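You operate a simulated robot arm through the tools that you are given. There is no shell and no other tool.

You are at the controls of a simulated two-armed robot. One attempt, no reset.

TASK
Pick up the white size tag with one hand, pass it to the other hand and put it on the lane bench top.
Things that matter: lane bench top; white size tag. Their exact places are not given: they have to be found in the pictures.

The check looks at the end state, three seconds after you hand in, the way a careful person would. Anything else that was tipped, shoved, dropped, spilled or broken makes it a failure.

THE ROBOT
Two 7-joint arms with two-finger parallel grippers on one trunk, on a base that drives. Base frame: it is fixed to the floor where the robot stands at the start and does not move with it; the origin is under the middle of the robot, x ahead of it, y to its left, z up. Lengths are in m, angles in degrees, forces in N, time in s.
The left shoulder is at the start at [0.06, 0.147, 0.543], the right one opposite. With the tool pointing down near the work surface each hand reaches from about 0.1 to 0.6 m from the robot's upright axis, wherever it stands, measured 20 degrees to its own side. Places, roughly: lane bench top [0.8, -1.2, 0.8]. Payload 3.43 kg a hand.
The TCP of each hand is the grasp point between the finger pads, 0.03 m short of the fingertips. In the tool frame z runs along the fingers and y along their closing line. The gripper opens to 0.094 m. The fingers are 0.028 m wide and 0.01 m thick; the gripper's body (0.05 by 0.096 m) begins 0.055 m behind the TCP.
Orientation is told as [roll, pitch, yaw] about the base's x, y, z axes, in that order, counted from this pose: with the fingers straight down and closing along the base's y, the tool's x points along the base's -x, its y along +y and its z along -z.

THE INTERFACE
- The arms move only by the tool move_arm. It takes "left_motion", "right_motion" or both (then of equal length, played together; a hand with none holds still); each is a list of rows, each a list of 7 numbers: the shift along the tool's x, y, z in units of 300 mm (1.0 is 300 mm), then the turn, a rotation vector about the tool's x, y, z in units of 60 degrees (1.0 is 60 degrees), then the closure, from 0 (fully open) to 1 (shut). In form: [[x, y, z, rx, ry, rz, fingers], ...]. A call has 1 to 20 rows; each row is the pose to reach, as a shift and turn from the pose commanded when the call began, along the tool's axes at that moment. A call with a number of a shift or a turn outside -1 to 1 is refused whole. Rows are played at 5 a second. More than 0.05 m and 8.6 degrees between two rows, or a gripper value outside its range, and nothing of the call is played. A pose out of reach is approached as far as the arm can. The call stops where the force on the tool passes 40 N (or 10 N more than at its start, if that is more) or the arm is blocked; 0.2 s more then pass. The fingers move at their own pace (about 0.072 m/s each) and stop on an object; they squeeze with about 33 N. The grip force told is the motor's: it shows also when the fingers shut on nothing. Time passes only in rows, and 0.2 s behind the last, so rows that repeat a pose let the fingers close. The reply holds the time, the measured pose of the TCP, the force on the tool along the base axes, the opening and the grip force, in the units named above and with some noise, with the torque about the TCP (base axes, N m) and any sound that the robot's microphone picked up, and new pictures: "pictures" is both (left out), scene, wrist or none (wrist: the cameras of the hands that moved).
- Cameras (640 x 400 px; columns grow to the right, rows downward): "scene" is now at [0.0569, 0.0035, 1.194]; the picture's right is [-0.03, -1.00, 0.00], its down [-0.42, 0.01, -0.91] and it looks along [0.91, -0.03, -0.42] (base axes); focal length 252 px, centre (320, 200). "left" rides on the left gripper at [0.076, -0.014, -0.103] in its tool frame; the picture's right is [0.18, 0.98, 0.00], its down [-0.75, 0.14, -0.64] and it looks along [-0.63, 0.12, 0.77] (tool axes); focal length 243 px, centre (320, 200). "right" rides on the right gripper at [0.076, 0.014, -0.103] in its tool frame; the picture's right is [-0.18, 0.98, 0.00], its down [-0.75, -0.14, -0.64] and it looks along [-0.63, -0.12, 0.77] (tool axes); focal length 243 px, centre (320, 200).
- lift_body(by): slides the trunk up (or, below 0, down) by that many m; the arms and the scene camera ride with it, the base frame stays. It gives what a move gives, with no picture.
- drive_base(legs): drives the robot by 1 to 6 legs, each [ahead, left, turn to the left] in m, m and degrees, along the robot's own axes; the way and the turn of a leg run together, so that a leg with both is an arc; at most 1.5 m and 180 degrees a leg. The arms and the cameras ride along, it lands a little off, and it stops where it bumps. It gives what a move gives, and a new picture of the scene camera.
- aim_head(pan, tilt): turns the head with the scene camera to pan (to the left, within 86 degrees either way) and tilt (down, from -29 to 69), counted from straight ahead of the robot. It gives what a move gives, and a new picture of the scene camera.
- point_at(camera, pixels): there is no depth. For up to 12 entries [column, row, z] of the newest picture of that camera ("zoom" is the newest enlarged one), the place [x, y] in the base frame at which the ray of that pixel passes the height z, good to about 0.003 m, but the place of the scene camera against the robot may be out by one fixed shift of up to 0.012 m in any direction. It takes no simulated time.
- zoom(camera, box): a new picture of the part [left, top, right, bottom] of that camera's present view, enlarged. It takes no simulated time.
- close_job(): hands the job in; it is judged then, once.

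Open the grippers and draw the arms clear of the work before you hand the job in, unless the task says otherwise.

The tools are called after "Request:" as a command line: name --argument value ..., lists and objects as JSON in quotes. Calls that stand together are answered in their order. move_arm: Moves the arms, as the interface text tells. Its arguments: {"type":"object","properties":{"left_motion":{"type":"array","items":{"type":"array","items":{"type":"number"}}},"right_motion":{"type":"array","items":{"type":"array","items":{"type":"number"}}},"pictures":{"type":"string","enum":["both","scene","wrist","none"]}},"required":[]} The other tools are called the same way: lift_body (by) slides the trunk up or down; drive_base (legs) drives the base; aim_head (pan, tilt) turns the head that bears the scene camera; point_at (camera, pixels) gives the place at which the rays of pixels pass given heights; zoom (camera, box) takes an enlarged picture of a part of a camera's view; close_job () hands the job in.

At the start:

```text
clock: 0.0
left_tool_pos: [0.3013, 0.2317, 0.9991]
left_tcp_rot: [0.0, -0.1, 0.0]
left_ft_force: [0.2, -0.4, 0.1]
left_wrist_torque: [0.03, 0.02, -0.01]
left_finger_gap: 0.0938
left_grip_force: 0.1
right_tool_pos: [0.3096, -0.0368, 0.9995]
right_tcp_rot: [0.1, -0.2, 0.0]
right_ft_force: [0.6, -0.2, 0.0]
right_wrist_torque: [0.0, -0.01, -0.01]
right_finger_gap: 0.0941
right_grip_force: 0.0
trunk travel left (down, up): [-0.25, 0.0]
robot x, y, heading: [-0.0039, -0.0012, -0.2]
head pan, tilt: [-1.8, 24.9]
```

scene: 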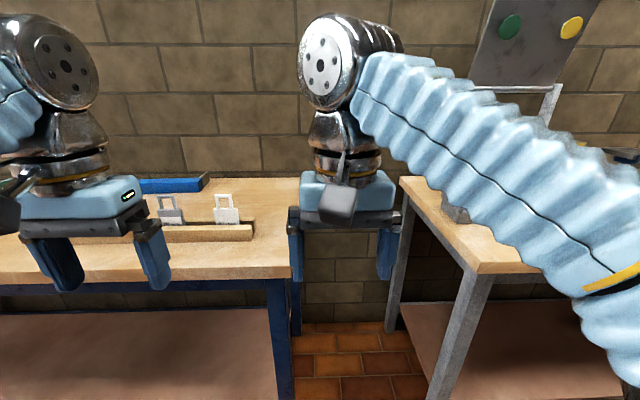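
right: 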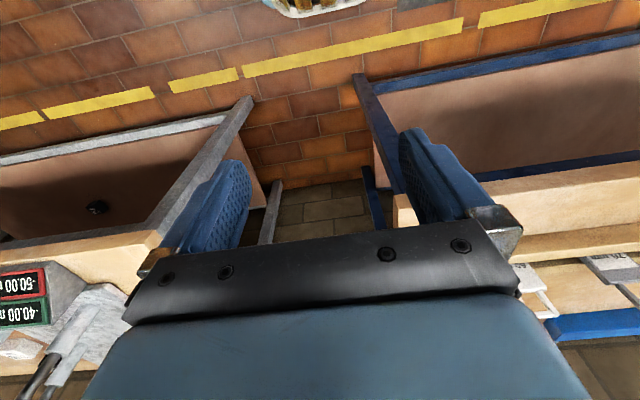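
left: 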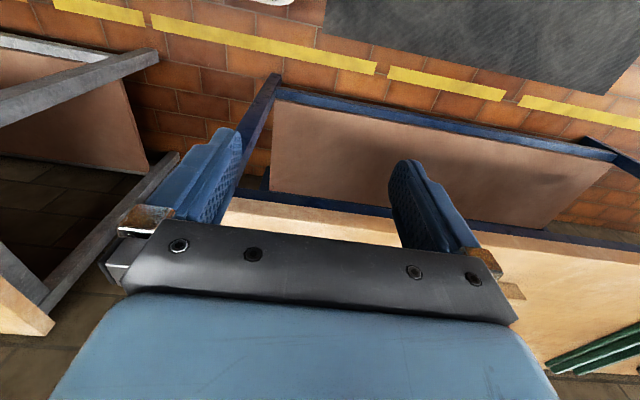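

The scene shows two tags standing in a wooden rack near (170,212) and (226,210), partly hidden by the left gripper. I zoom in on the rack and turn the head to look around.

Request:
zoom --camera "scene" --box '[120, 160, 300, 270]'

Request:
aim_head --pan 30 --tilt 25

```text
3.56 times, centred on (210, 215) of scene
```

zoom: 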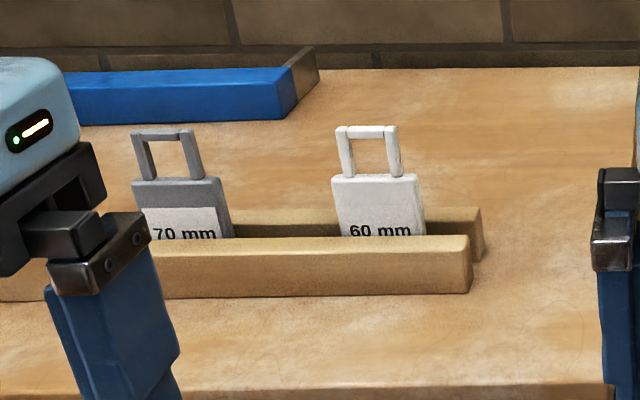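

```text
clock: 1.0
left_tool_pos: [0.3016, 0.2331, 1.0004]
left_tcp_rot: [-0.1, -0.3, 0.0]
left_ft_force: [0.7, 0.5, -0.8]
left_wrist_torque: [-0.01, 0.0, 0.01]
left_finger_gap: 0.094
left_grip_force: 0.2
right_tool_pos: [0.3106, -0.0366, 1.0]
right_tcp_rot: [0.0, 0.0, 0.0]
right_ft_force: [-1.0, -0.5, -0.1]
right_wrist_torque: [0.0, 0.02, 0.02]
right_finger_gap: 0.0941
right_grip_force: 0.0
trunk travel left (down, up): [-0.25, 0.0]
robot x, y, heading: [0.001, 0.0036, -0.1]
head pan, tilt: [30.0, 25.0]
```

scene: 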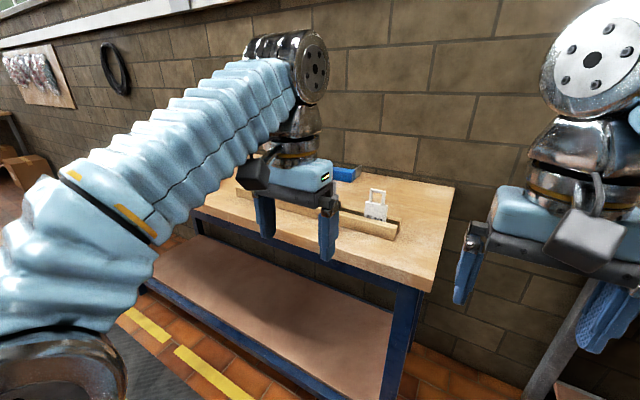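

The white tag (60 mm) stands in a slotted rack with a handle frame on top, now at about (376,203). I look right toward the lane bench.

Request:
aim_head --pan -50 --tilt 20

```text
clock: 2.5
left_tool_pos: [0.3012, 0.2306, 1.0001]
left_tcp_rot: [0.1, -0.2, 0.0]
left_ft_force: [0.0, 0.3, 0.1]
left_wrist_torque: [-0.04, 0.0, 0.01]
left_finger_gap: 0.0941
left_grip_force: 0.0
right_tool_pos: [0.3098, -0.037, 1.0008]
right_tcp_rot: [0.2, -0.1, 0.0]
right_ft_force: [0.1, -0.2, -0.7]
right_wrist_torque: [0.03, 0.02, 0.0]
right_finger_gap: 0.094
right_grip_force: 0.1
trunk travel left (down, up): [-0.25, 0.0]
robot x, y, heading: [0.0024, -0.0005, -0.0]
head pan, tilt: [-50.0, 20.0]
```

scene: 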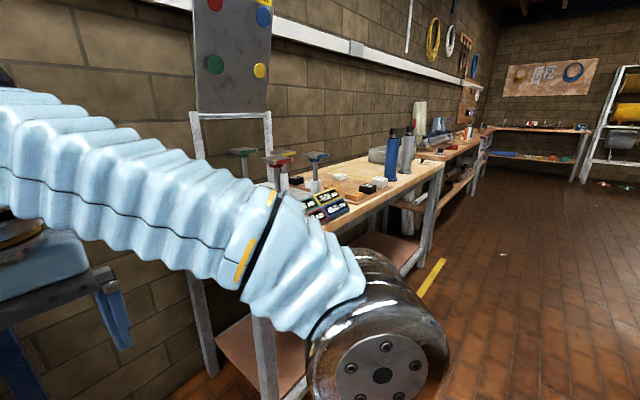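

The bench on the right holds several things. I zoom in on it to look for free space.

Request:
zoom --camera "scene" --box '[220, 120, 460, 270]'

Request:
point_at --camera "scene" --pixels '[[444, 162, 0.8], [330, 230, 0.8], [345, 160, 0.8], [408, 172, 0.8]]'

```text
2.67 times, centred on (340, 195) of scene
```

zoom: 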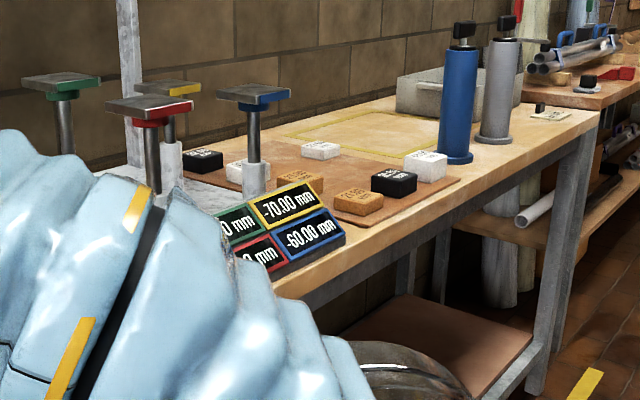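

```text
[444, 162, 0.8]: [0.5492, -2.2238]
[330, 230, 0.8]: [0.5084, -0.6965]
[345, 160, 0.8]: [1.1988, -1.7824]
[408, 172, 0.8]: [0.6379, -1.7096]
```

I see the lane bench with many objects and a free yellow-taped area near (340,160). I look steeply down to see my base's clearance to the bench with the tags.

Request:
aim_head --pan 15 --tilt 60

```text
clock: 3.9
left_tool_pos: [0.3025, 0.231, 1.0003]
left_tcp_rot: [0.0, -0.1, 0.0]
left_ft_force: [-0.7, -0.4, 0.4]
left_wrist_torque: [0.05, 0.04, -0.02]
left_finger_gap: 0.0938
left_grip_force: 0.0
right_tool_pos: [0.31, -0.0372, 1.0015]
right_tcp_rot: [0.2, -0.2, -0.1]
right_ft_force: [0.3, -1.4, 0.1]
right_wrist_torque: [0.04, 0.01, 0.01]
right_finger_gap: 0.0941
right_grip_force: 0.1
trunk travel left (down, up): [-0.25, 0.0]
robot x, y, heading: [-0.0007, 0.0003, 0.2]
head pan, tilt: [15.0, 60.0]
```

scene: 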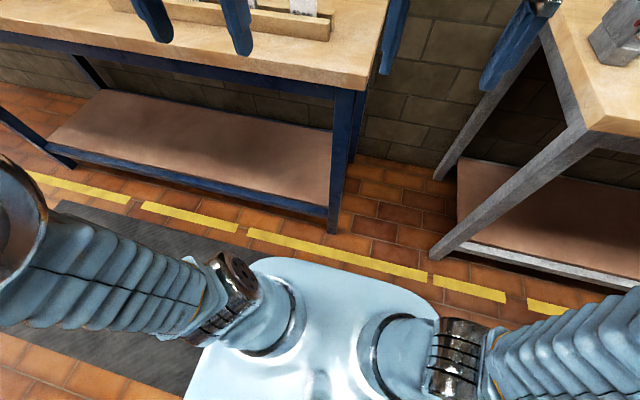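

The body's front edge is at about (340,262), and the bench leg's foot is at (332,232). I get their places at several heights.

Request:
point_at --camera "scene" --pixels '[[332, 232, 0.0], [440, 260, 0.0], [340, 262, 0.5], [340, 262, 0.35], [340, 262, 0.2], [340, 262, 0.0], [345, 92, 0.76], [130, 45, 0.8], [330, 85, 0.8], [585, 128, 0.8], [350, 250, 0.0]]'

Request:
aim_head --pan 15 --tilt 30

```text
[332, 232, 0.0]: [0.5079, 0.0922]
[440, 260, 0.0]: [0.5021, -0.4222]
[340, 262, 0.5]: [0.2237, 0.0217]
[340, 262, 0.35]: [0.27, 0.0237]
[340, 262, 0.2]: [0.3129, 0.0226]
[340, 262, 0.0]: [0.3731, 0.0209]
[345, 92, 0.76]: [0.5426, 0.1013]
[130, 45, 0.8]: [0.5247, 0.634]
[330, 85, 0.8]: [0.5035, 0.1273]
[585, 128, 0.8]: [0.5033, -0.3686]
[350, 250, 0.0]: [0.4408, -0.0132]
```

```text
clock: 4.8
left_tool_pos: [0.3023, 0.2315, 0.9994]
left_tcp_rot: [0.0, -0.2, 0.0]
left_ft_force: [-0.3, -0.3, 0.3]
left_wrist_torque: [0.0, 0.0, 0.01]
left_finger_gap: 0.0942
left_grip_force: 0.1
right_tool_pos: [0.3095, -0.038, 1.0001]
right_tcp_rot: [0.1, -0.1, -0.1]
right_ft_force: [-0.2, 0.0, 0.4]
right_wrist_torque: [0.0, -0.03, 0.01]
right_finger_gap: 0.094
right_grip_force: 0.2
trunk travel left (down, up): [-0.25, 0.0]
robot x, y, heading: [-0.0006, 0.0027, 0.0]
head pan, tilt: [15.0, 30.0]
```

scene: 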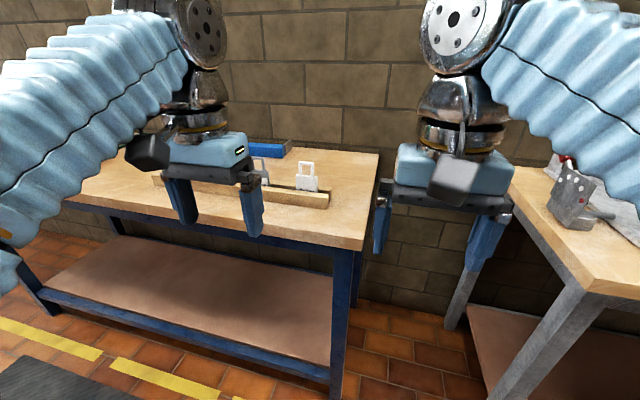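

The bench top fits z≈0.80 with its front edge at x≈0.50. I locate the white tag at about (307,178) in a zoomed view.

Request:
zoom --camera "scene" --box '[250, 140, 346, 220]'

```text
5.00 times, centred on (298, 180) of scene
```

zoom: 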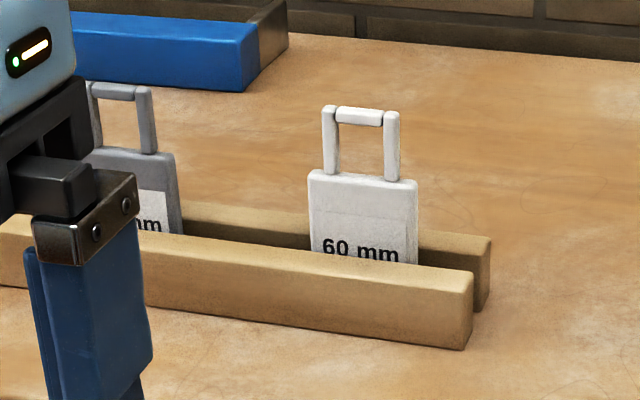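

I get places for the rail corners at bench height and the tag's features at guessed heights.

Request:
point_at --camera "zoom" --pixels '[[463, 350, 0.8], [472, 275, 0.82], [472, 275, 0.83], [490, 240, 0.83], [478, 308, 0.8], [362, 265, 0.83], [362, 180, 0.87], [362, 180, 0.88], [362, 110, 0.91], [362, 110, 0.92], [308, 172, 0.875], [418, 185, 0.875]]'

Request:
point_at --camera "zoom" --pixels '[[330, 110, 0.91], [393, 115, 0.91], [120, 305, 0.8], [463, 350, 0.8]]'

```text
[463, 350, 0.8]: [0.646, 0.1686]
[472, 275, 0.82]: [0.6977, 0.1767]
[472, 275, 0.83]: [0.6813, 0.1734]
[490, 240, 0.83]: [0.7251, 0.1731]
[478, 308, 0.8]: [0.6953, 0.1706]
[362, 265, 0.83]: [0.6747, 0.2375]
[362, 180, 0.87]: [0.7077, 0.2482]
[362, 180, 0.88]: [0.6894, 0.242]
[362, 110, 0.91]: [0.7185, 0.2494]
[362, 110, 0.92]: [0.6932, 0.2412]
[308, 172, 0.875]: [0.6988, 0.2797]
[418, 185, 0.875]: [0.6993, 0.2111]
```

```text
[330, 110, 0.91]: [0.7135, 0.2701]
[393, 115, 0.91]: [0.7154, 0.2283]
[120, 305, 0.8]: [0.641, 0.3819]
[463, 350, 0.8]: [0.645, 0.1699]
```

The tag's handle top is at about x≈0.70, y≈0.245, z≈0.915, and its body is about 0.07 wide. That is beyond reach, so I drive ahead 0.12 m and check the clearance again.

Request:
drive_base --legs '[[0.12, 0, 0]]'

Request:
aim_head --pan 5 --tilt 65

```text
clock: 6.0
left_tool_pos: [0.4232, 0.231, 1.0003]
left_tcp_rot: [-0.1, -0.1, -0.1]
left_ft_force: [-0.4, 0.7, 0.5]
left_wrist_torque: [0.03, -0.03, -0.02]
left_finger_gap: 0.0939
left_grip_force: 0.1
right_tool_pos: [0.4304, -0.0383, 1.0012]
right_tcp_rot: [0.2, -0.1, -0.2]
right_ft_force: [-0.9, -0.1, 0.0]
right_wrist_torque: [0.01, 0.01, 0.02]
right_finger_gap: 0.094
right_grip_force: 0.1
trunk travel left (down, up): [-0.25, 0.0]
robot x, y, heading: [0.1208, 0.001, 0.1]
head pan, tilt: [15.0, 30.0]
```

scene: 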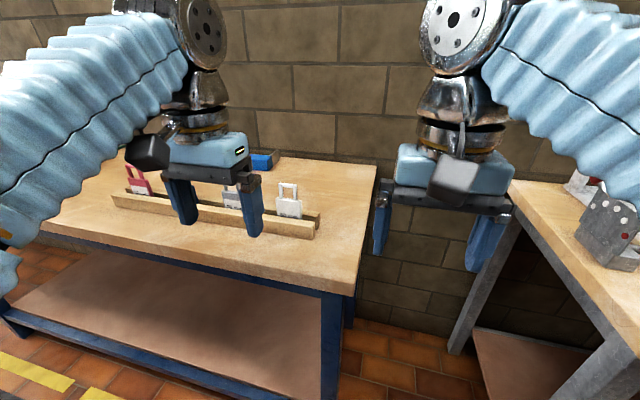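

```text
clock: 7.1
left_tool_pos: [0.4224, 0.2325, 0.9996]
left_tcp_rot: [0.0, -0.2, 0.0]
left_ft_force: [-0.2, 0.7, 0.3]
left_wrist_torque: [-0.02, 0.02, -0.01]
left_finger_gap: 0.094
left_grip_force: 0.0
right_tool_pos: [0.4313, -0.037, 1.0005]
right_tcp_rot: [0.1, 0.0, -0.1]
right_ft_force: [-0.4, 0.7, 0.6]
right_wrist_torque: [-0.03, -0.03, 0.03]
right_finger_gap: 0.094
right_grip_force: 0.0
trunk travel left (down, up): [-0.25, 0.0]
robot x, y, heading: [0.1169, -0.0005, -0.0]
head pan, tilt: [5.0, 65.0]
```

scene: 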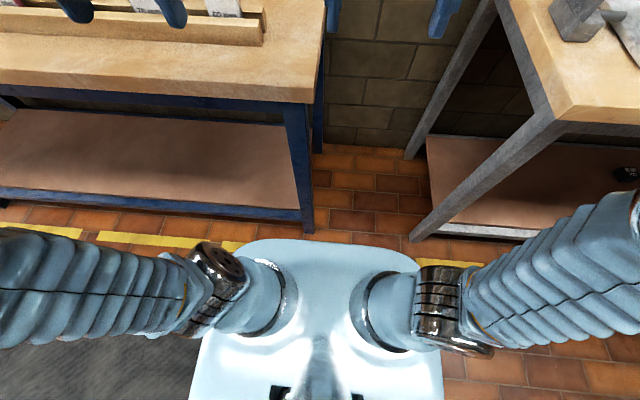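

The body front is still short of the bench leg foot at (308,232). Now I move the left hand ahead, high above the rack, to view the tag with the wrist camera.

Request:
move_arm --left_motion '[[-0.15, 0.01, 0, 0, 0, 0, 0], [-0.3, 0.02, 0, 0, 0, 0, 0], [-0.45, 0.03, 0, 0, 0, 0, 0], [-0.5, 0.04, 0, 0, 0, 0, 0]]'

Request:
aim_head --pan 15 --tilt 35

```text
clock: 8.1
left_tool_pos: [0.5691, 0.2431, 0.9822]
left_tcp_rot: [0.1, -0.4, -0.1]
left_ft_force: [-0.1, -0.4, 0.1]
left_wrist_torque: [0.05, 0.01, 0.0]
left_finger_gap: 0.0938
left_grip_force: 0.1
left hand out of reach, approached as far as the arm can: row 2, 3, 4
right_tool_pos: [0.4318, -0.0375, 0.9998]
right_tcp_rot: [0.1, 0.0, 0.0]
right_ft_force: [0.0, -0.6, -0.3]
right_wrist_torque: [0.07, 0.01, -0.05]
right_finger_gap: 0.094
right_grip_force: 0.0
trunk travel left (down, up): [-0.25, 0.0]
robot x, y, heading: [0.1195, 0.0024, 0.3]
head pan, tilt: [5.0, 65.0]
```

scene: 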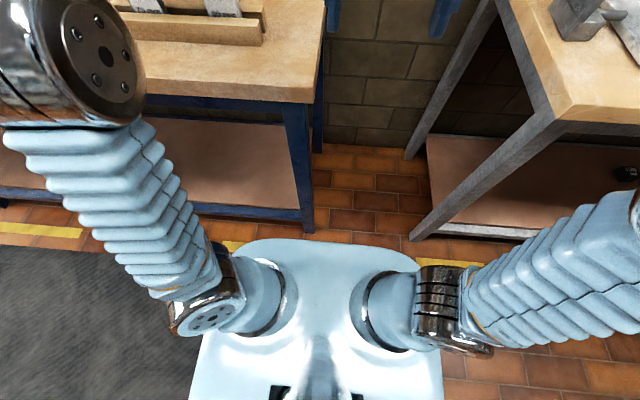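
left: 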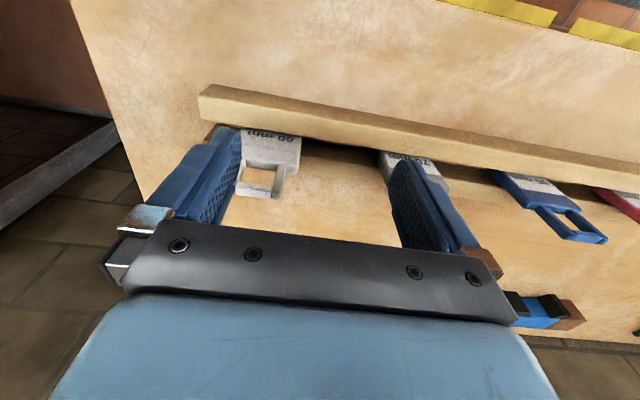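

```text
clock: 9.0
left_tool_pos: [0.5687, 0.2429, 0.9847]
left_tcp_rot: [0.1, -0.3, 0.0]
left_ft_force: [0.5, -0.6, 0.1]
left_wrist_torque: [0.01, -0.02, 0.03]
left_finger_gap: 0.0942
left_grip_force: 0.1
right_tool_pos: [0.4294, -0.0379, 1.0002]
right_tcp_rot: [0.0, -0.3, -0.1]
right_ft_force: [0.6, 0.5, 0.3]
right_wrist_torque: [0.0, -0.03, 0.01]
right_finger_gap: 0.0942
right_grip_force: 0.0
trunk travel left (down, up): [-0.25, 0.0]
robot x, y, heading: [0.125, -0.0006, -0.2]
head pan, tilt: [15.0, 35.0]
```

scene: 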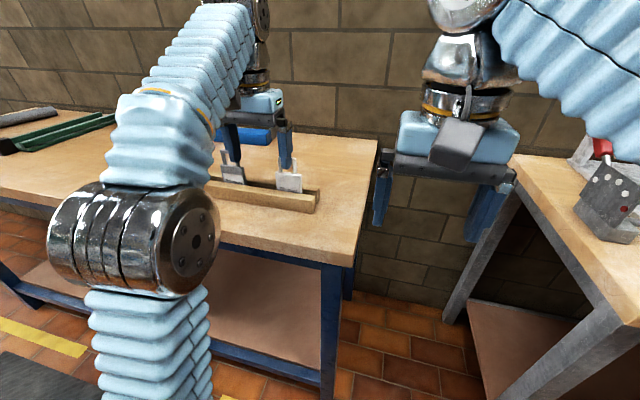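

The left hand's reach ends near x=0.57 at this height, so I need to be lower and slightly closer. The wrist view shows the white tag's handle at about (262,178); I zoom in to measure it.

Request:
zoom --camera "left" --box '[190, 75, 430, 225]'

Request:
zoom --camera "scene" --box '[210, 140, 330, 215]'

```text
2.67 times, centred on (310, 150) of left
```

zoom: 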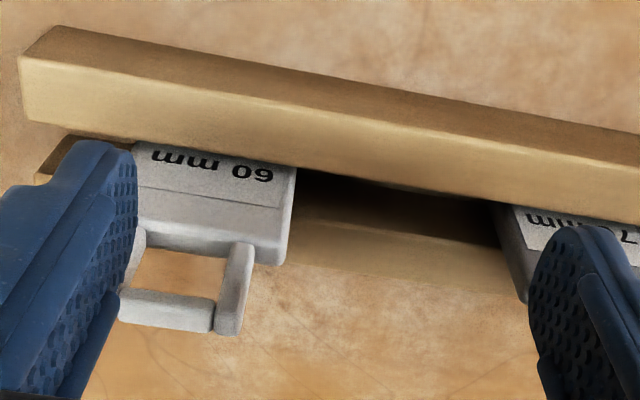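

```text
5.33 times, centred on (270, 178) of scene
```

zoom: 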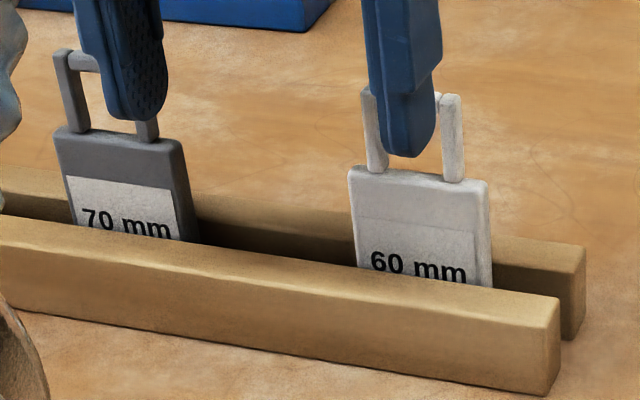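

I triangulate the handle's +Y post top and the +Y shoulder using both cameras at several heights.

Request:
point_at --camera "left" --pixels '[[272.5, 199.5, 0.9], [272.5, 199.5, 0.91], [272.5, 199.5, 0.92], [272.5, 199.5, 0.93], [296.9, 173.3, 0.86], [296.9, 173.3, 0.87], [296.9, 173.3, 0.88], [296.9, 173.3, 0.89]]'

Request:
point_at --camera "zoom" --pixels '[[367, 88, 0.9], [367, 88, 0.91], [367, 88, 0.92], [367, 88, 0.93], [350, 168, 0.86], [350, 168, 0.87], [350, 168, 0.88], [350, 168, 0.89], [487, 183, 0.87], [487, 183, 0.88], [452, 95, 0.91], [452, 95, 0.92]]'

```text
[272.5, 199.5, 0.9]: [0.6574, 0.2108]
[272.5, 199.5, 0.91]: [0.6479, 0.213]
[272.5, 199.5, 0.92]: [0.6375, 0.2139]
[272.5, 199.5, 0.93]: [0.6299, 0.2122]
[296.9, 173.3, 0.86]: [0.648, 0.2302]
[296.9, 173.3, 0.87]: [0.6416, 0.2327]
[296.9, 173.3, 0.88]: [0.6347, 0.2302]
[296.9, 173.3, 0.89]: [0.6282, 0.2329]
```

```text
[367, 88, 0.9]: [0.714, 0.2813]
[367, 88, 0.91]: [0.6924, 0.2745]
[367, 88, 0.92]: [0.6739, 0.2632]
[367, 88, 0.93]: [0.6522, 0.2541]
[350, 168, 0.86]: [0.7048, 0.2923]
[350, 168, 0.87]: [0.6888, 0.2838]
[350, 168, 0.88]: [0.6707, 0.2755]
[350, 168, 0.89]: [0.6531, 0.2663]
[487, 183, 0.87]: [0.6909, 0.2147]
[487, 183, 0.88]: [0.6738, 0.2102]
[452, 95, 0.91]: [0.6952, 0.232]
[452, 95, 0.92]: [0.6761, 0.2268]
```

The two cameras disagree, so I check both against known points: the fingertip in the scene view and the rail's front bottom corner in both views.

Request:
point_at --camera "left" --pixels '[[210.6, 84.4, 0.8], [197.5, 97.5, 0.83], [430, 146, 0.8], [266, 122, 0.83]]'

Request:
point_at --camera "zoom" --pixels '[[545, 395, 0.8], [558, 325, 0.83], [405, 155, 0.9547], [145, 120, 0.9547], [560, 300, 0.83]]'

```text
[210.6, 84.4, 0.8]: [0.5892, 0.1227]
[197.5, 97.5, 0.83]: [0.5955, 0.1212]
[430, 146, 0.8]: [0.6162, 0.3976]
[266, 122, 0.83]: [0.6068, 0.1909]
```

```text
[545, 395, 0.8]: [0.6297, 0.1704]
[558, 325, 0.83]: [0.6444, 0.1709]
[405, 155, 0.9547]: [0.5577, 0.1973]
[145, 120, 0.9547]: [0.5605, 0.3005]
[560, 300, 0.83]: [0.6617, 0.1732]
```

The rays from both cameras actually meet higher: the bench top is near z≈0.86, and the tag is near x≈0.60, y≈0.21 with its top at z≈0.96. I back the left hand off and centre it on the tag to re-measure from a second wrist view.

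Request:
move_arm --left_motion '[[0.1, -0.05, -0.0, 0, 0, 0, 0], [0.2, -0.1, 0, 0, 0, 0, 0], [0.25, -0.13, 0, 0, 0, 0, 0], [0.25, -0.13, 0, 0, 0, 0, 0]]'

```text
clock: 10.0
left_tool_pos: [0.4935, 0.2044, 0.9836]
left_tcp_rot: [0.1, -0.2, -0.1]
left_ft_force: [0.8, 0.6, 0.2]
left_wrist_torque: [0.01, 0.02, 0.03]
left_finger_gap: 0.094
left_grip_force: 0.0
right_tool_pos: [0.4314, -0.0367, 0.9986]
right_tcp_rot: [0.1, -0.1, -0.1]
right_ft_force: [-0.3, 0.5, -0.4]
right_wrist_torque: [0.0, -0.01, -0.01]
right_finger_gap: 0.0941
right_grip_force: 0.0
trunk travel left (down, up): [-0.25, 0.0]
robot x, y, heading: [0.1236, -0.0027, 0.0]
head pan, tilt: [15.0, 35.0]
```

scene: 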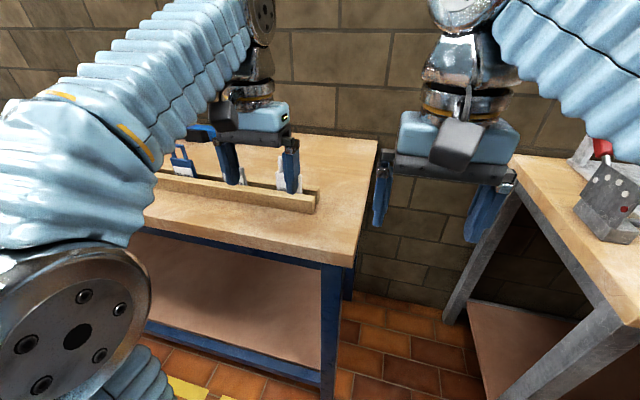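
left: 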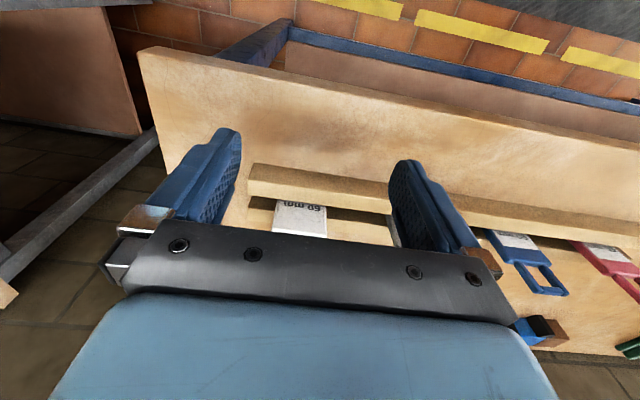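

The tag's body is now at about (298,217) between the fingers. I zoom in to measure.

Request:
zoom --camera "left" --box '[230, 140, 410, 252]'

```text
3.56 times, centred on (320, 196) of left
```

zoom: 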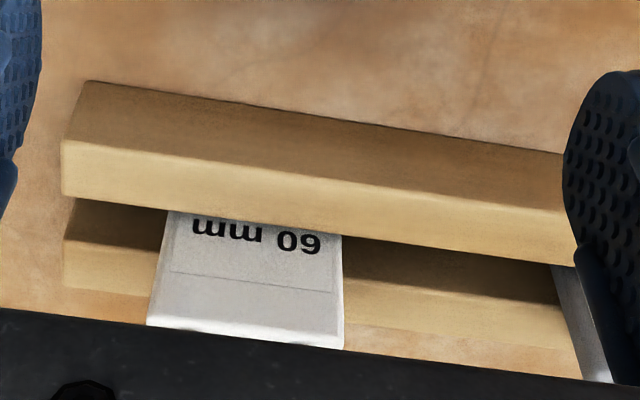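

I measure the rail corner and the tag's shoulders for triangulation with the earlier wrist view.

Request:
point_at --camera "zoom" --pixels '[[88, 80, 0.8], [88, 80, 0.86], [62, 140, 0.83], [62, 140, 0.89], [148, 324, 0.88], [148, 324, 0.92], [343, 347, 0.88], [343, 347, 0.92], [343, 347, 0.9], [168, 212, 0.89], [340, 235, 0.89]]'

```text
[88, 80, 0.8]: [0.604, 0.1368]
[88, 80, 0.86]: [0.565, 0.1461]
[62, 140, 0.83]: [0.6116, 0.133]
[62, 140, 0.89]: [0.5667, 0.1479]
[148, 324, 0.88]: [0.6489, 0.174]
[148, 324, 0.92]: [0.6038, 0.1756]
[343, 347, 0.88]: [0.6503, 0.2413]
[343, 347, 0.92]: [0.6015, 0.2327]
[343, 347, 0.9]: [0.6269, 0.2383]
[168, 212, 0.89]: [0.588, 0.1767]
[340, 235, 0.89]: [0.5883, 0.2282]
```

Both wrist views agree: tag shoulders are at x≈0.605, y 0.176 to 0.233, z≈0.917, so the handle is centred at y≈0.2045 with its top at about 0.953. I tilt the left fingers 20° forward for more reach and move a little closer.

Request:
move_arm --left_motion '[[0, 0, 0, 0, -0.111, 0, 0], [0, 0, 0, 0, -0.222, 0, 0], [-0.03, 0, 0, 0, -0.333, 0, 0], [-0.1, 0, 0, 0, -0.333, 0, 0], [-0.1, 0, 0, 0, -0.333, 0, 0]]'

```text
clock: 11.2
left_tool_pos: [0.5239, 0.204, 0.9838]
left_tcp_rot: [0.1, -20.2, 0.0]
left_ft_force: [0.3, -0.9, 0.2]
left_wrist_torque: [-0.01, 0.02, 0.0]
left_finger_gap: 0.094
left_grip_force: 0.1
right_tool_pos: [0.4311, -0.0372, 0.9996]
right_tcp_rot: [0.0, -0.1, 0.0]
right_ft_force: [0.4, -0.5, 0.6]
right_wrist_torque: [0.01, -0.03, -0.02]
right_finger_gap: 0.0939
right_grip_force: 0.1
trunk travel left (down, up): [-0.25, 0.0]
robot x, y, heading: [0.1215, 0.001, 0.0]
head pan, tilt: [15.0, 35.0]
```

scene: 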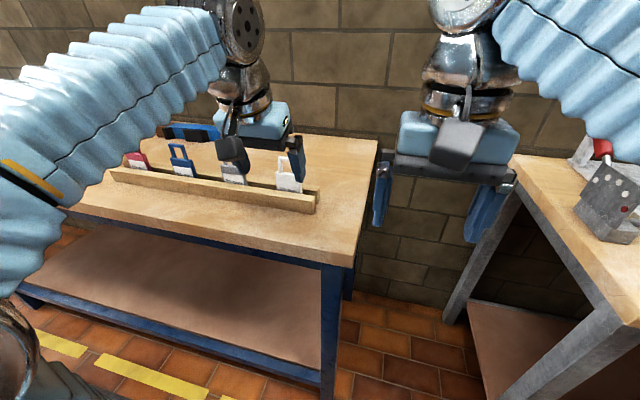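
left: 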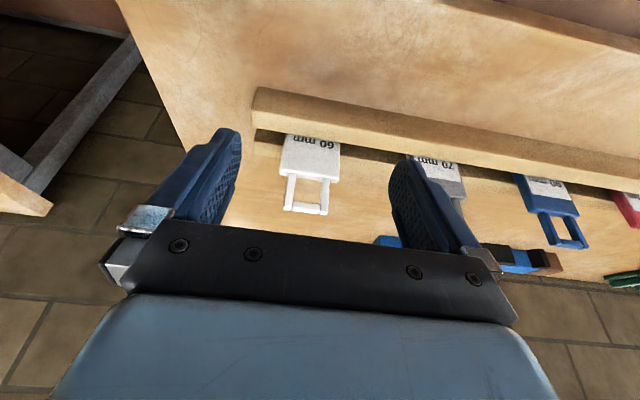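

The wrist view now shows the whole tag from (285,135) to (328,213). I zoom in to get the handle's place exactly.

Request:
zoom --camera "left" --box '[240, 120, 400, 220]'

Request:
point_at --camera "left" --pixels '[[284, 210, 0.953], [328, 214, 0.953], [284, 210, 0.96], [328, 214, 0.96], [281, 172, 0.917], [340, 181, 0.917], [305, 212, 0.953], [288, 177, 0.917], [330, 183, 0.917]]'

```text
4.00 times, centred on (320, 170) of left
```

zoom: 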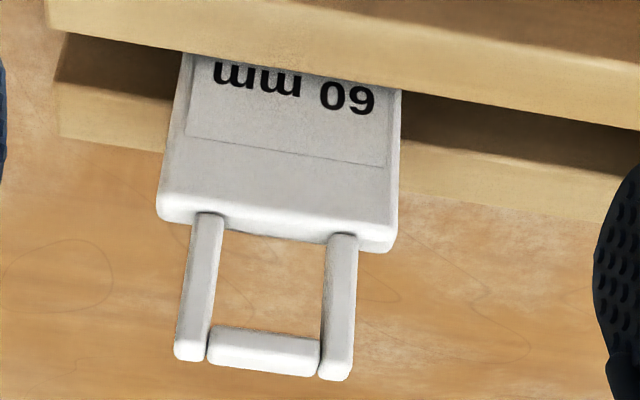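

```text
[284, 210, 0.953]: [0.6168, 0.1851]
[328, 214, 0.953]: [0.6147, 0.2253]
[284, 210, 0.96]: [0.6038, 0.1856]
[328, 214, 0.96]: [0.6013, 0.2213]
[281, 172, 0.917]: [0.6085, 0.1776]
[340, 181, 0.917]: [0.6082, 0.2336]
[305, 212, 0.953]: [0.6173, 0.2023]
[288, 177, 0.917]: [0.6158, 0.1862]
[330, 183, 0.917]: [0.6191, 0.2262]
```

The handle spans y≈0.185 to 0.224 around x≈0.612, with its top at z≈0.955. I bring the open fingers around it in one straight slide, without closing yet.

Request:
move_arm --left_motion '[[-0.08, 0, 0.06, 0, 0, 0, 0], [-0.155, 0, 0.12, 0, 0, 0, 0], [-0.2325, 0.001, 0.18, 0, 0, 0, 0], [-0.2325, 0.001, 0.18, 0, 0, 0, 0]]'

```text
clock: 12.2
left_tool_pos: [0.6073, 0.2025, 0.9571]
left_tcp_rot: [0.0, -20.1, -0.2]
left_ft_force: [-0.2, 0.2, 0.5]
left_wrist_torque: [0.02, -0.01, -0.01]
left_finger_gap: 0.094
left_grip_force: 0.1
right_tool_pos: [0.4303, -0.0376, 0.9998]
right_tcp_rot: [0.1, 0.0, -0.1]
right_ft_force: [-0.2, -0.8, 1.0]
right_wrist_torque: [0.01, 0.04, -0.01]
right_finger_gap: 0.094
right_grip_force: 0.2
trunk travel left (down, up): [-0.25, 0.0]
robot x, y, heading: [0.1191, -0.0013, -0.2]
head pan, tilt: [15.0, 35.0]
```

scene: 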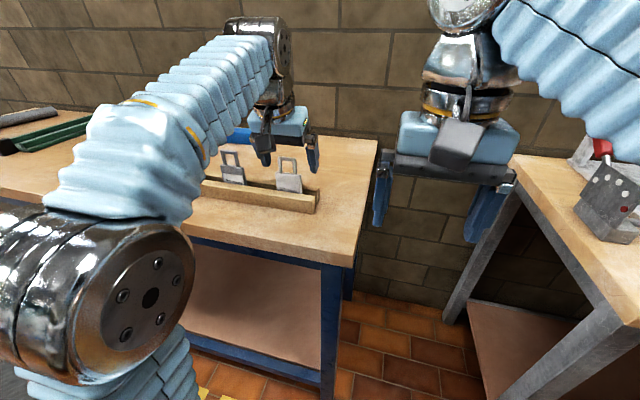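
left: 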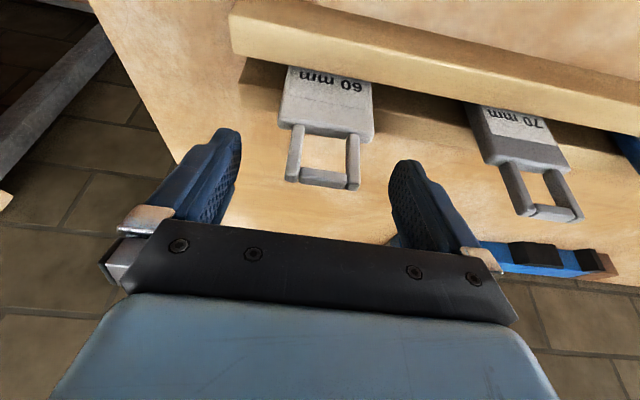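

The handle top sits at (322,182), centred between the fingers at grasp depth. I close the left fingers.

Request:
move_arm --left_motion '[[0, 0, 0, 0, 0, 0, 0.3], [0, 0, 0, 0, 0, 0, 0.6], [0, 0, 0, 0, 0, 0, 1], [0, 0, 0, 0, 0, 0, 1], [0, 0, 0, 0, 0, 0, 1]]'

```text
clock: 13.4
left_tool_pos: [0.6089, 0.2038, 0.9574]
left_tcp_rot: [0.0, -20.2, -0.1]
left_ft_force: [0.0, 0.7, 2.4]
left_wrist_torque: [0.08, 0.02, -0.03]
left_finger_gap: 0.041
left_grip_force: 33.1
right_tool_pos: [0.4299, -0.0368, 0.9992]
right_tcp_rot: [0.2, -0.1, -0.1]
right_ft_force: [0.2, -0.4, 0.2]
right_wrist_torque: [0.02, -0.01, 0.02]
right_finger_gap: 0.0938
right_grip_force: 0.1
trunk travel left (down, up): [-0.25, 0.0]
robot x, y, heading: [0.1207, -0.0014, 0.2]
head pan, tilt: [15.0, 35.0]
```

scene: 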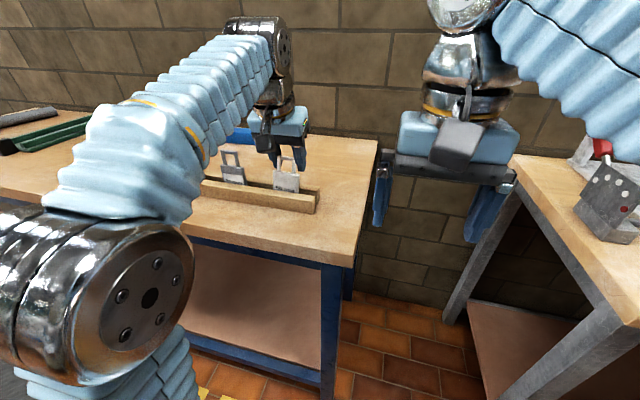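
left: 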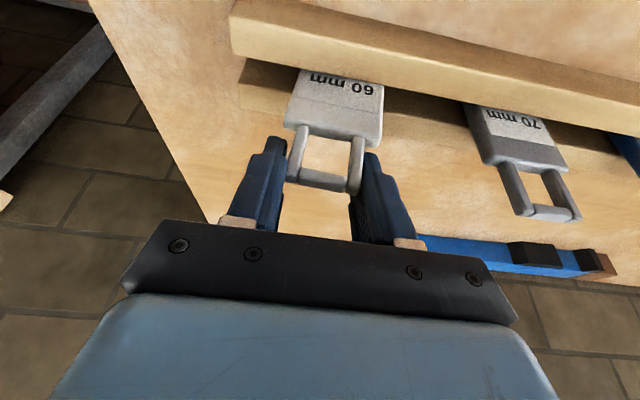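

The grip holds at 0.041 m with 33 N. I lift straight up 0.05 m slowly.

Request:
move_arm --left_motion '[[-0.0114, 0, -0.0313, 0, 0, 0, 1], [-0.0228, 0, -0.0627, 0, 0, 0, 1], [-0.0342, 0, -0.094, 0, 0, 0, 1], [-0.0456, 0, -0.1253, 0, 0, 0, 1], [-0.057, 0, -0.1567, 0, 0, 0, 1], [-0.057, 0, -0.1567, 0, 0, 0, 1]]'

```text
clock: 14.8
left_tool_pos: [0.6072, 0.2048, 1.007]
left_tcp_rot: [0.1, -20.1, -0.1]
left_ft_force: [-1.0, 0.2, 0.2]
left_wrist_torque: [-0.01, 0.01, 0.01]
left_finger_gap: 0.0405
left_grip_force: 32.3
right_tool_pos: [0.4304, -0.0373, 1.0008]
right_tcp_rot: [0.1, -0.1, -0.2]
right_ft_force: [0.1, -0.6, 0.2]
right_wrist_torque: [0.02, 0.01, 0.03]
right_finger_gap: 0.094
right_grip_force: 0.1
trunk travel left (down, up): [-0.25, 0.0]
robot x, y, heading: [0.1227, 0.0002, -0.0]
head pan, tilt: [15.0, 35.0]
```

scene: 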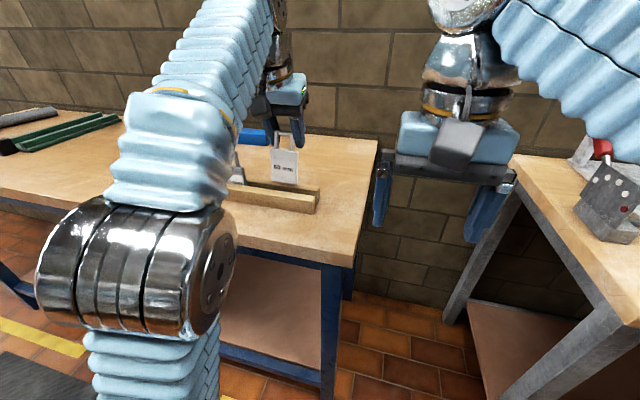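
left: 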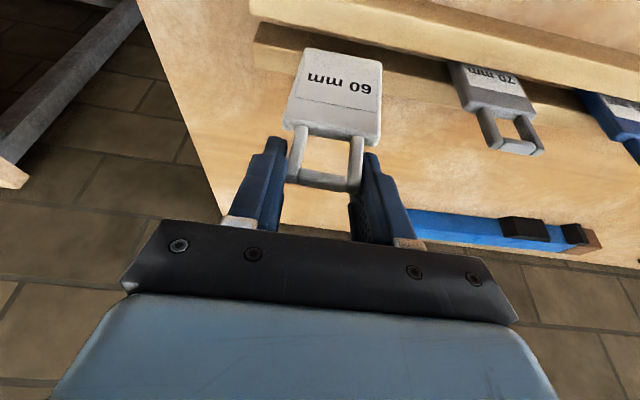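

Request:
zoom --camera "scene" --box '[220, 100, 348, 220]'

```text
3.33 times, centred on (284, 160) of scene
```

zoom: 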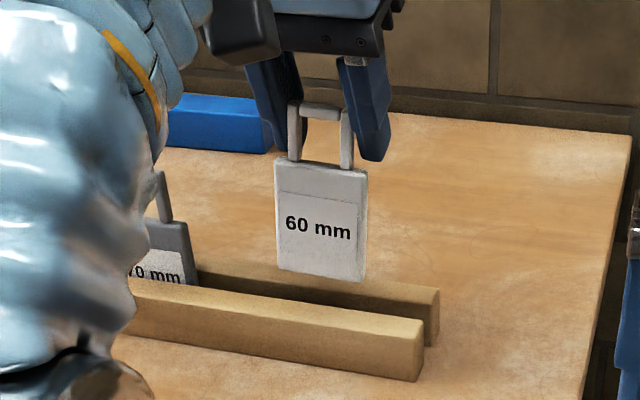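

The tag is out and hanging between the rails' height and the fingers. I check how far its lower edge is above the rails before retracting.

Request:
point_at --camera "zoom" --pixels '[[276, 163, 0.967], [366, 175, 0.967], [279, 267, 0.9], [279, 267, 0.89], [279, 267, 0.91], [360, 281, 0.9], [360, 281, 0.91], [424, 323, 0.89]]'

```text
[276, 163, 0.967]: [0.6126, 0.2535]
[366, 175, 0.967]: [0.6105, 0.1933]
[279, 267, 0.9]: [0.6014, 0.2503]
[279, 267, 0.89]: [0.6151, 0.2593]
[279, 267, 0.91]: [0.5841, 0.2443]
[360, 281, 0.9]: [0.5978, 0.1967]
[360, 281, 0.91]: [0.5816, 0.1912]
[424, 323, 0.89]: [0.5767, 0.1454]
```

The tag's lower edge is at z≈0.892, about level with the rails, so I lift a further 0.04 m.

Request:
move_arm --left_motion '[[-0.0114, 0, -0.0313, 0, 0, 0, 1], [-0.0228, 0, -0.0627, 0, 0, 0, 1], [-0.0342, 0, -0.094, 0, 0, 0, 1], [-0.0456, 0, -0.1253, 0, 0, 0, 1], [-0.0456, 0, -0.1253, 0, 0, 0, 1]]' --pictures "wrist"

```text
clock: 16.0
left_tool_pos: [0.606, 0.2041, 1.0469]
left_tcp_rot: [0.1, -20.2, -0.1]
left_ft_force: [0.2, 0.2, -0.6]
left_wrist_torque: [0.02, 0.03, 0.0]
left_finger_gap: 0.0407
left_grip_force: 33.1
right_tool_pos: [0.4299, -0.0374, 0.9995]
right_tcp_rot: [0.1, -0.1, -0.1]
right_ft_force: [-0.1, -0.3, -0.5]
right_wrist_torque: [0.01, 0.01, -0.01]
right_finger_gap: 0.0939
right_grip_force: 0.1
trunk travel left (down, up): [-0.25, 0.0]
robot x, y, heading: [0.1183, 0.0006, -0.1]
head pan, tilt: [15.0, 35.0]
```

left: 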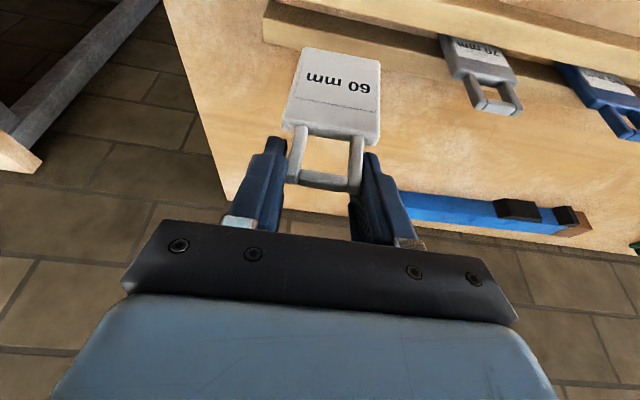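

The tag is clear of the rack. I drive back 0.25 m to get clear of the bench for the handover.

Request:
drive_base --legs '[[-0.25, 0, 0]]'

```text
clock: 17.8
left_tool_pos: [0.3582, 0.2046, 1.0481]
left_tcp_rot: [0.0, -20.2, -0.1]
left_ft_force: [0.7, -0.3, -0.9]
left_wrist_torque: [0.01, -0.02, 0.02]
left_finger_gap: 0.0408
left_grip_force: 33.3
right_tool_pos: [0.182, -0.0366, 1.0]
right_tcp_rot: [0.0, 0.0, -0.1]
right_ft_force: [0.0, -0.4, 0.5]
right_wrist_torque: [0.01, 0.0, -0.01]
right_finger_gap: 0.0941
right_grip_force: 0.1
trunk travel left (down, up): [-0.25, 0.0]
robot x, y, heading: [-0.1298, 0.0025, -0.1]
head pan, tilt: [15.0, 35.0]
```

scene: 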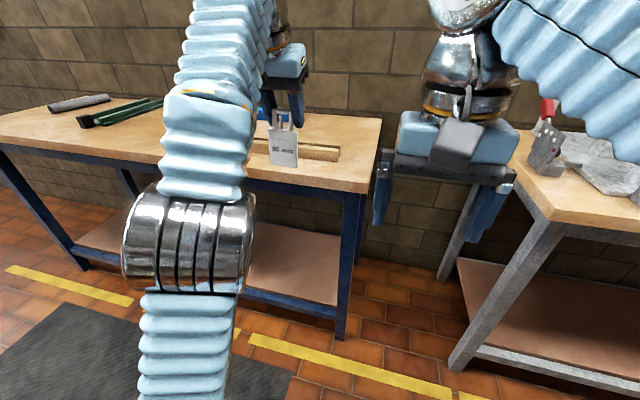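

There's free space around the hands. I swing the right hand down and to its side while pitching its fingers forward by 60°.

Request:
move_arm --right_motion '[[-0.045, -0.0625, 0.033, 0, -0.125, 0, 0], [-0.09, -0.125, 0.067, 0, -0.25, 0, 0], [-0.135, -0.1875, 0.1, 0, -0.375, 0, 0], [-0.18, -0.25, 0.133, 0, -0.5, 0, 0], [-0.225, -0.3125, 0.167, 0, -0.625, 0, 0], [-0.27, -0.375, 0.2, 0, -0.75, 0, 0], [-0.315, -0.4375, 0.233, 0, -0.875, 0, 0], [-0.36, -0.5, 0.267, 0, -1, 0, 0], [-0.36, -0.5, 0.267, 0, -1, 0, 0]]'

```text
clock: 19.8
left_tool_pos: [0.3582, 0.2035, 1.0472]
left_tcp_rot: [0.0, -20.2, -0.1]
left_ft_force: [-1.2, -0.6, -0.7]
left_wrist_torque: [0.0, 0.01, -0.03]
left_finger_gap: 0.0405
left_grip_force: 33.0
right_tool_pos: [0.2902, -0.1875, 0.9193]
right_tcp_rot: [0.2, -60.2, -0.3]
right_ft_force: [0.0, -0.3, 0.6]
right_wrist_torque: [-0.01, 0.01, 0.03]
right_finger_gap: 0.0943
right_grip_force: 0.0
trunk travel left (down, up): [-0.25, 0.0]
robot x, y, heading: [-0.1244, -0.0007, -0.1]
head pan, tilt: [15.0, 35.0]
```

scene: 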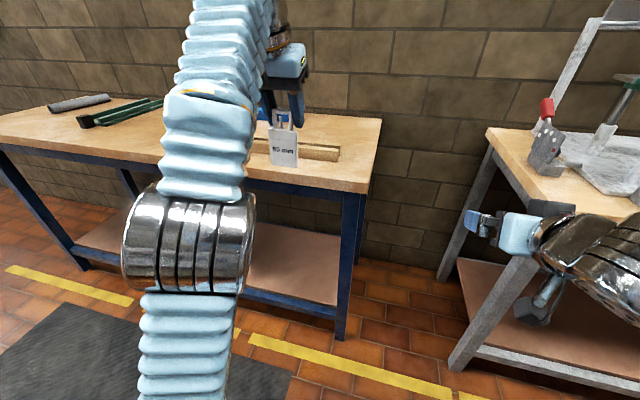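
right: 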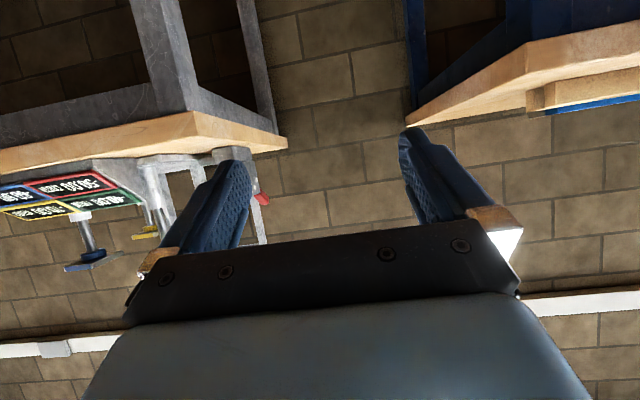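

The right arm can take this pose. I now bring the left hand with the tag to the middle at about (0.33, 0.02, 1.0), and finish pitching the right hand so its fingers point straight ahead.

Request:
move_arm --left_motion '[[0.028, -0.122, 0.023, 0, 0, 0, 1], [0.056, -0.245, 0.046, 0, 0, 0, 1], [0.085, -0.367, 0.069, 0, 0, 0, 1], [0.113, -0.49, 0.092, 0, 0, 0, 1], [0.141, -0.612, 0.115, 0, 0, 0, 1], [0.141, -0.612, 0.115, 0, 0, 0, 1]]' --right_motion '[[0.0066, 0, -0.019, 0, -0.1, 0, 0], [0.0132, 0, -0.038, 0, -0.2, 0, 0], [0.02, 0, -0.058, 0, -0.3, 0, 0], [0.026, 0, -0.077, 0, -0.4, 0, 0], [0.033, 0, -0.097, 0, -0.5, 0, 0], [0.033, 0, -0.097, 0, -0.5, 0, 0]]'

Request:
aim_head --pan 0 --tilt 35

```text
clock: 21.2
left_tool_pos: [0.3298, 0.0217, 1.0008]
left_tcp_rot: [0.1, -20.2, -0.1]
left_ft_force: [-0.6, -0.7, -0.6]
left_wrist_torque: [0.01, 0.02, 0.01]
left_finger_gap: 0.0408
left_grip_force: 32.8
right_tool_pos: [0.2584, -0.1867, 0.9265]
right_tcp_rot: [140.9, -89.7, -141.1]
right_ft_force: [-0.6, -0.1, -0.5]
right_wrist_torque: [0.0, 0.01, 0.01]
right_finger_gap: 0.0941
right_grip_force: 0.0
trunk travel left (down, up): [-0.25, 0.0]
robot x, y, heading: [-0.126, 0.0017, 0.0]
head pan, tilt: [15.0, 35.0]
```

scene: 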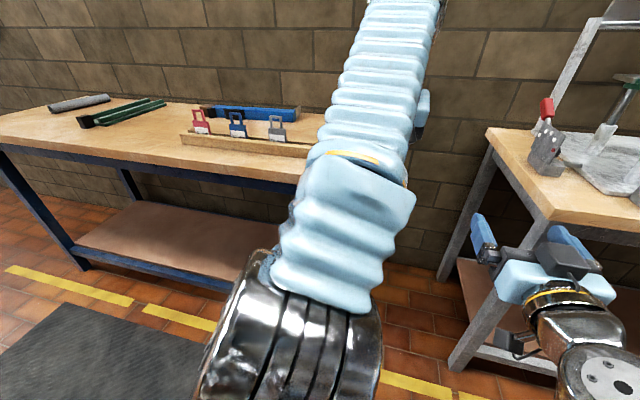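
right: 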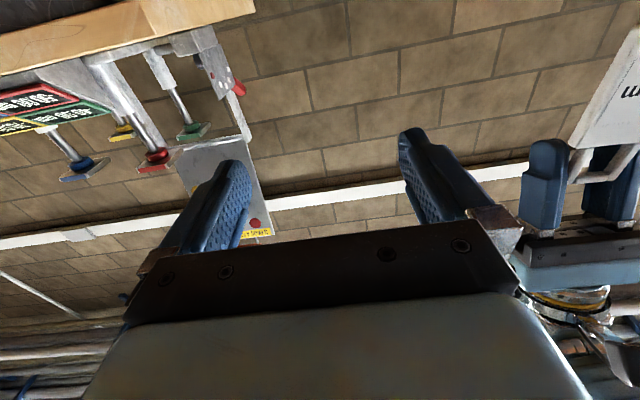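
left: 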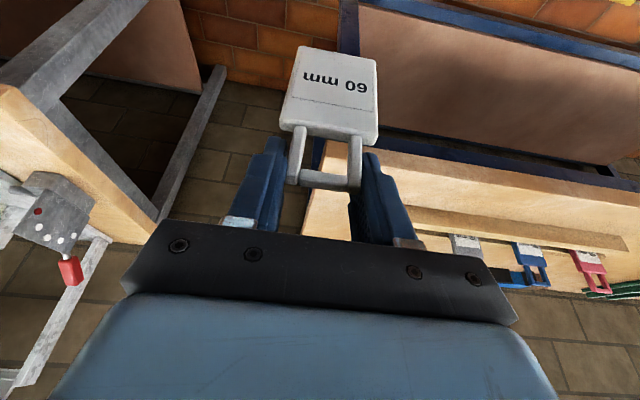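

```text
clock: 22.0
left_tool_pos: [0.3306, 0.0209, 0.9987]
left_tcp_rot: [0.0, -20.1, -0.1]
left_ft_force: [0.1, 0.8, -0.2]
left_wrist_torque: [0.0, -0.03, -0.01]
left_finger_gap: 0.0406
left_grip_force: 33.3
right_tool_pos: [0.2604, -0.1861, 0.926]
right_tcp_rot: [136.8, -89.9, -136.9]
right_ft_force: [-0.2, 0.6, 0.7]
right_wrist_torque: [0.0, 0.01, 0.01]
right_finger_gap: 0.0941
right_grip_force: 0.1
trunk travel left (down, up): [-0.25, 0.0]
robot x, y, heading: [-0.1268, -0.0024, -0.1]
head pan, tilt: [0.0, 35.0]
```

scene: 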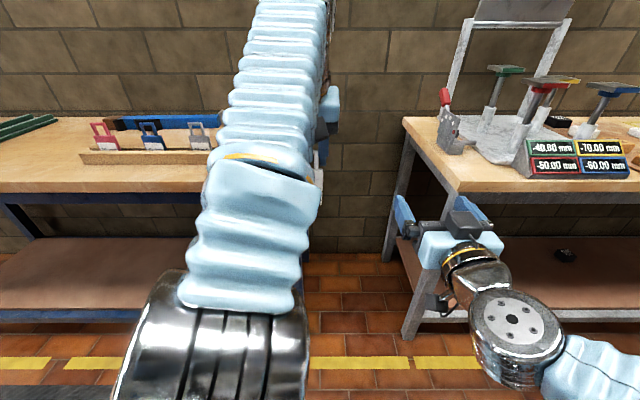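

The right hand coming straight from behind would graze the left forearm. I turn the tag 45° with the left hand to face the right arm, and turn the right hand's fingers 45° to the left to match.

Request:
move_arm --left_motion '[[0, 0, 0, -0.0428, 0, -0.1175, 1], [0, 0, 0, -0.0855, 0, -0.235, 1], [0, 0, 0, -0.1283, 0, -0.3525, 1], [0, 0, 0, -0.171, 0, -0.47, 1], [0, 0, 0, -0.2138, 0, -0.5875, 1], [0, 0, 0, -0.2565, 0, -0.705, 1], [0, 0, 0, -0.2565, 0, -0.705, 1]]' --right_motion '[[0, 0, -0.02, -0.125, 0, 0, 0], [0, 0, -0.04, -0.25, 0, 0, 0], [0, 0, -0.06, -0.375, 0, 0, 0], [0, 0, -0.08, -0.5, 0, 0, 0], [0, 0, -0.1, -0.625, 0, 0, 0], [0, 0, -0.1, -0.75, 0, 0, 0], [0, 0, -0.1, -0.75, 0, 0, 0]]'

```text
clock: 23.6
left_tool_pos: [0.33, 0.0211, 0.999]
left_tcp_rot: [-0.1, -20.2, 45.0]
left_ft_force: [-0.2, -0.2, -1.0]
left_wrist_torque: [-0.02, -0.02, -0.03]
left_finger_gap: 0.041
left_grip_force: 33.1
right_tool_pos: [0.2301, -0.1881, 0.9277]
right_tcp_rot: [-179.7, -89.9, -135.4]
right_ft_force: [0.6, 0.1, 0.5]
right_wrist_torque: [-0.02, 0.02, 0.02]
right_finger_gap: 0.0941
right_grip_force: 0.1
trunk travel left (down, up): [-0.25, 0.0]
robot x, y, heading: [-0.1275, -0.0001, -0.1]
head pan, tilt: [0.0, 35.0]
```

scene: 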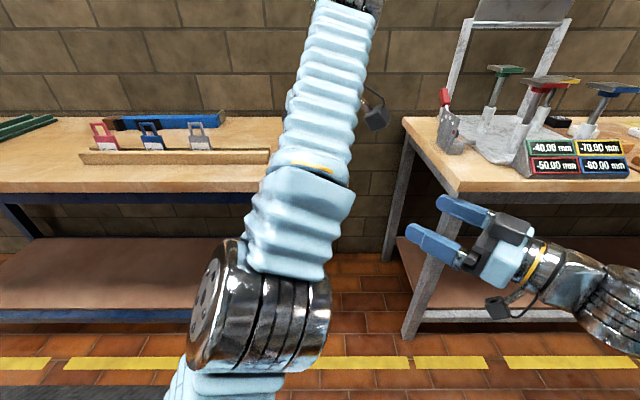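
right: 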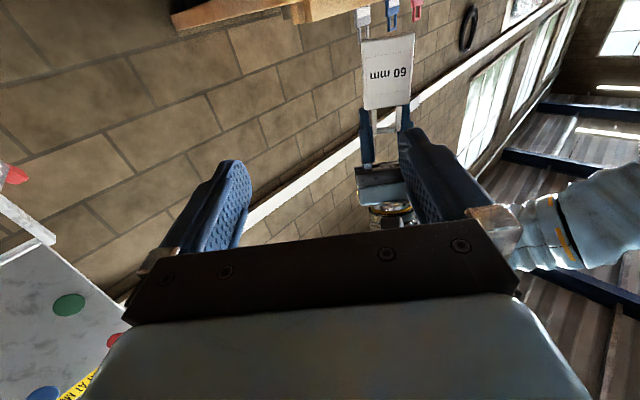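
left: 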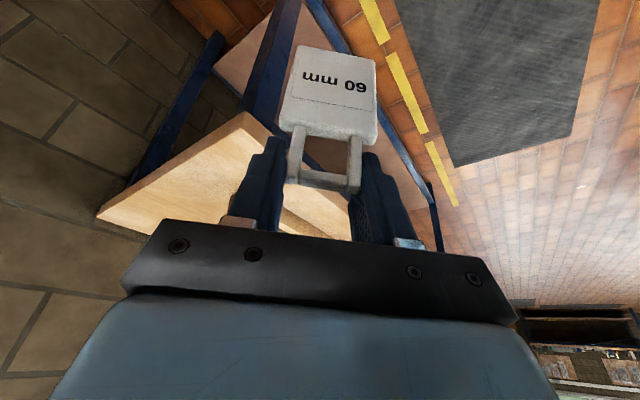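

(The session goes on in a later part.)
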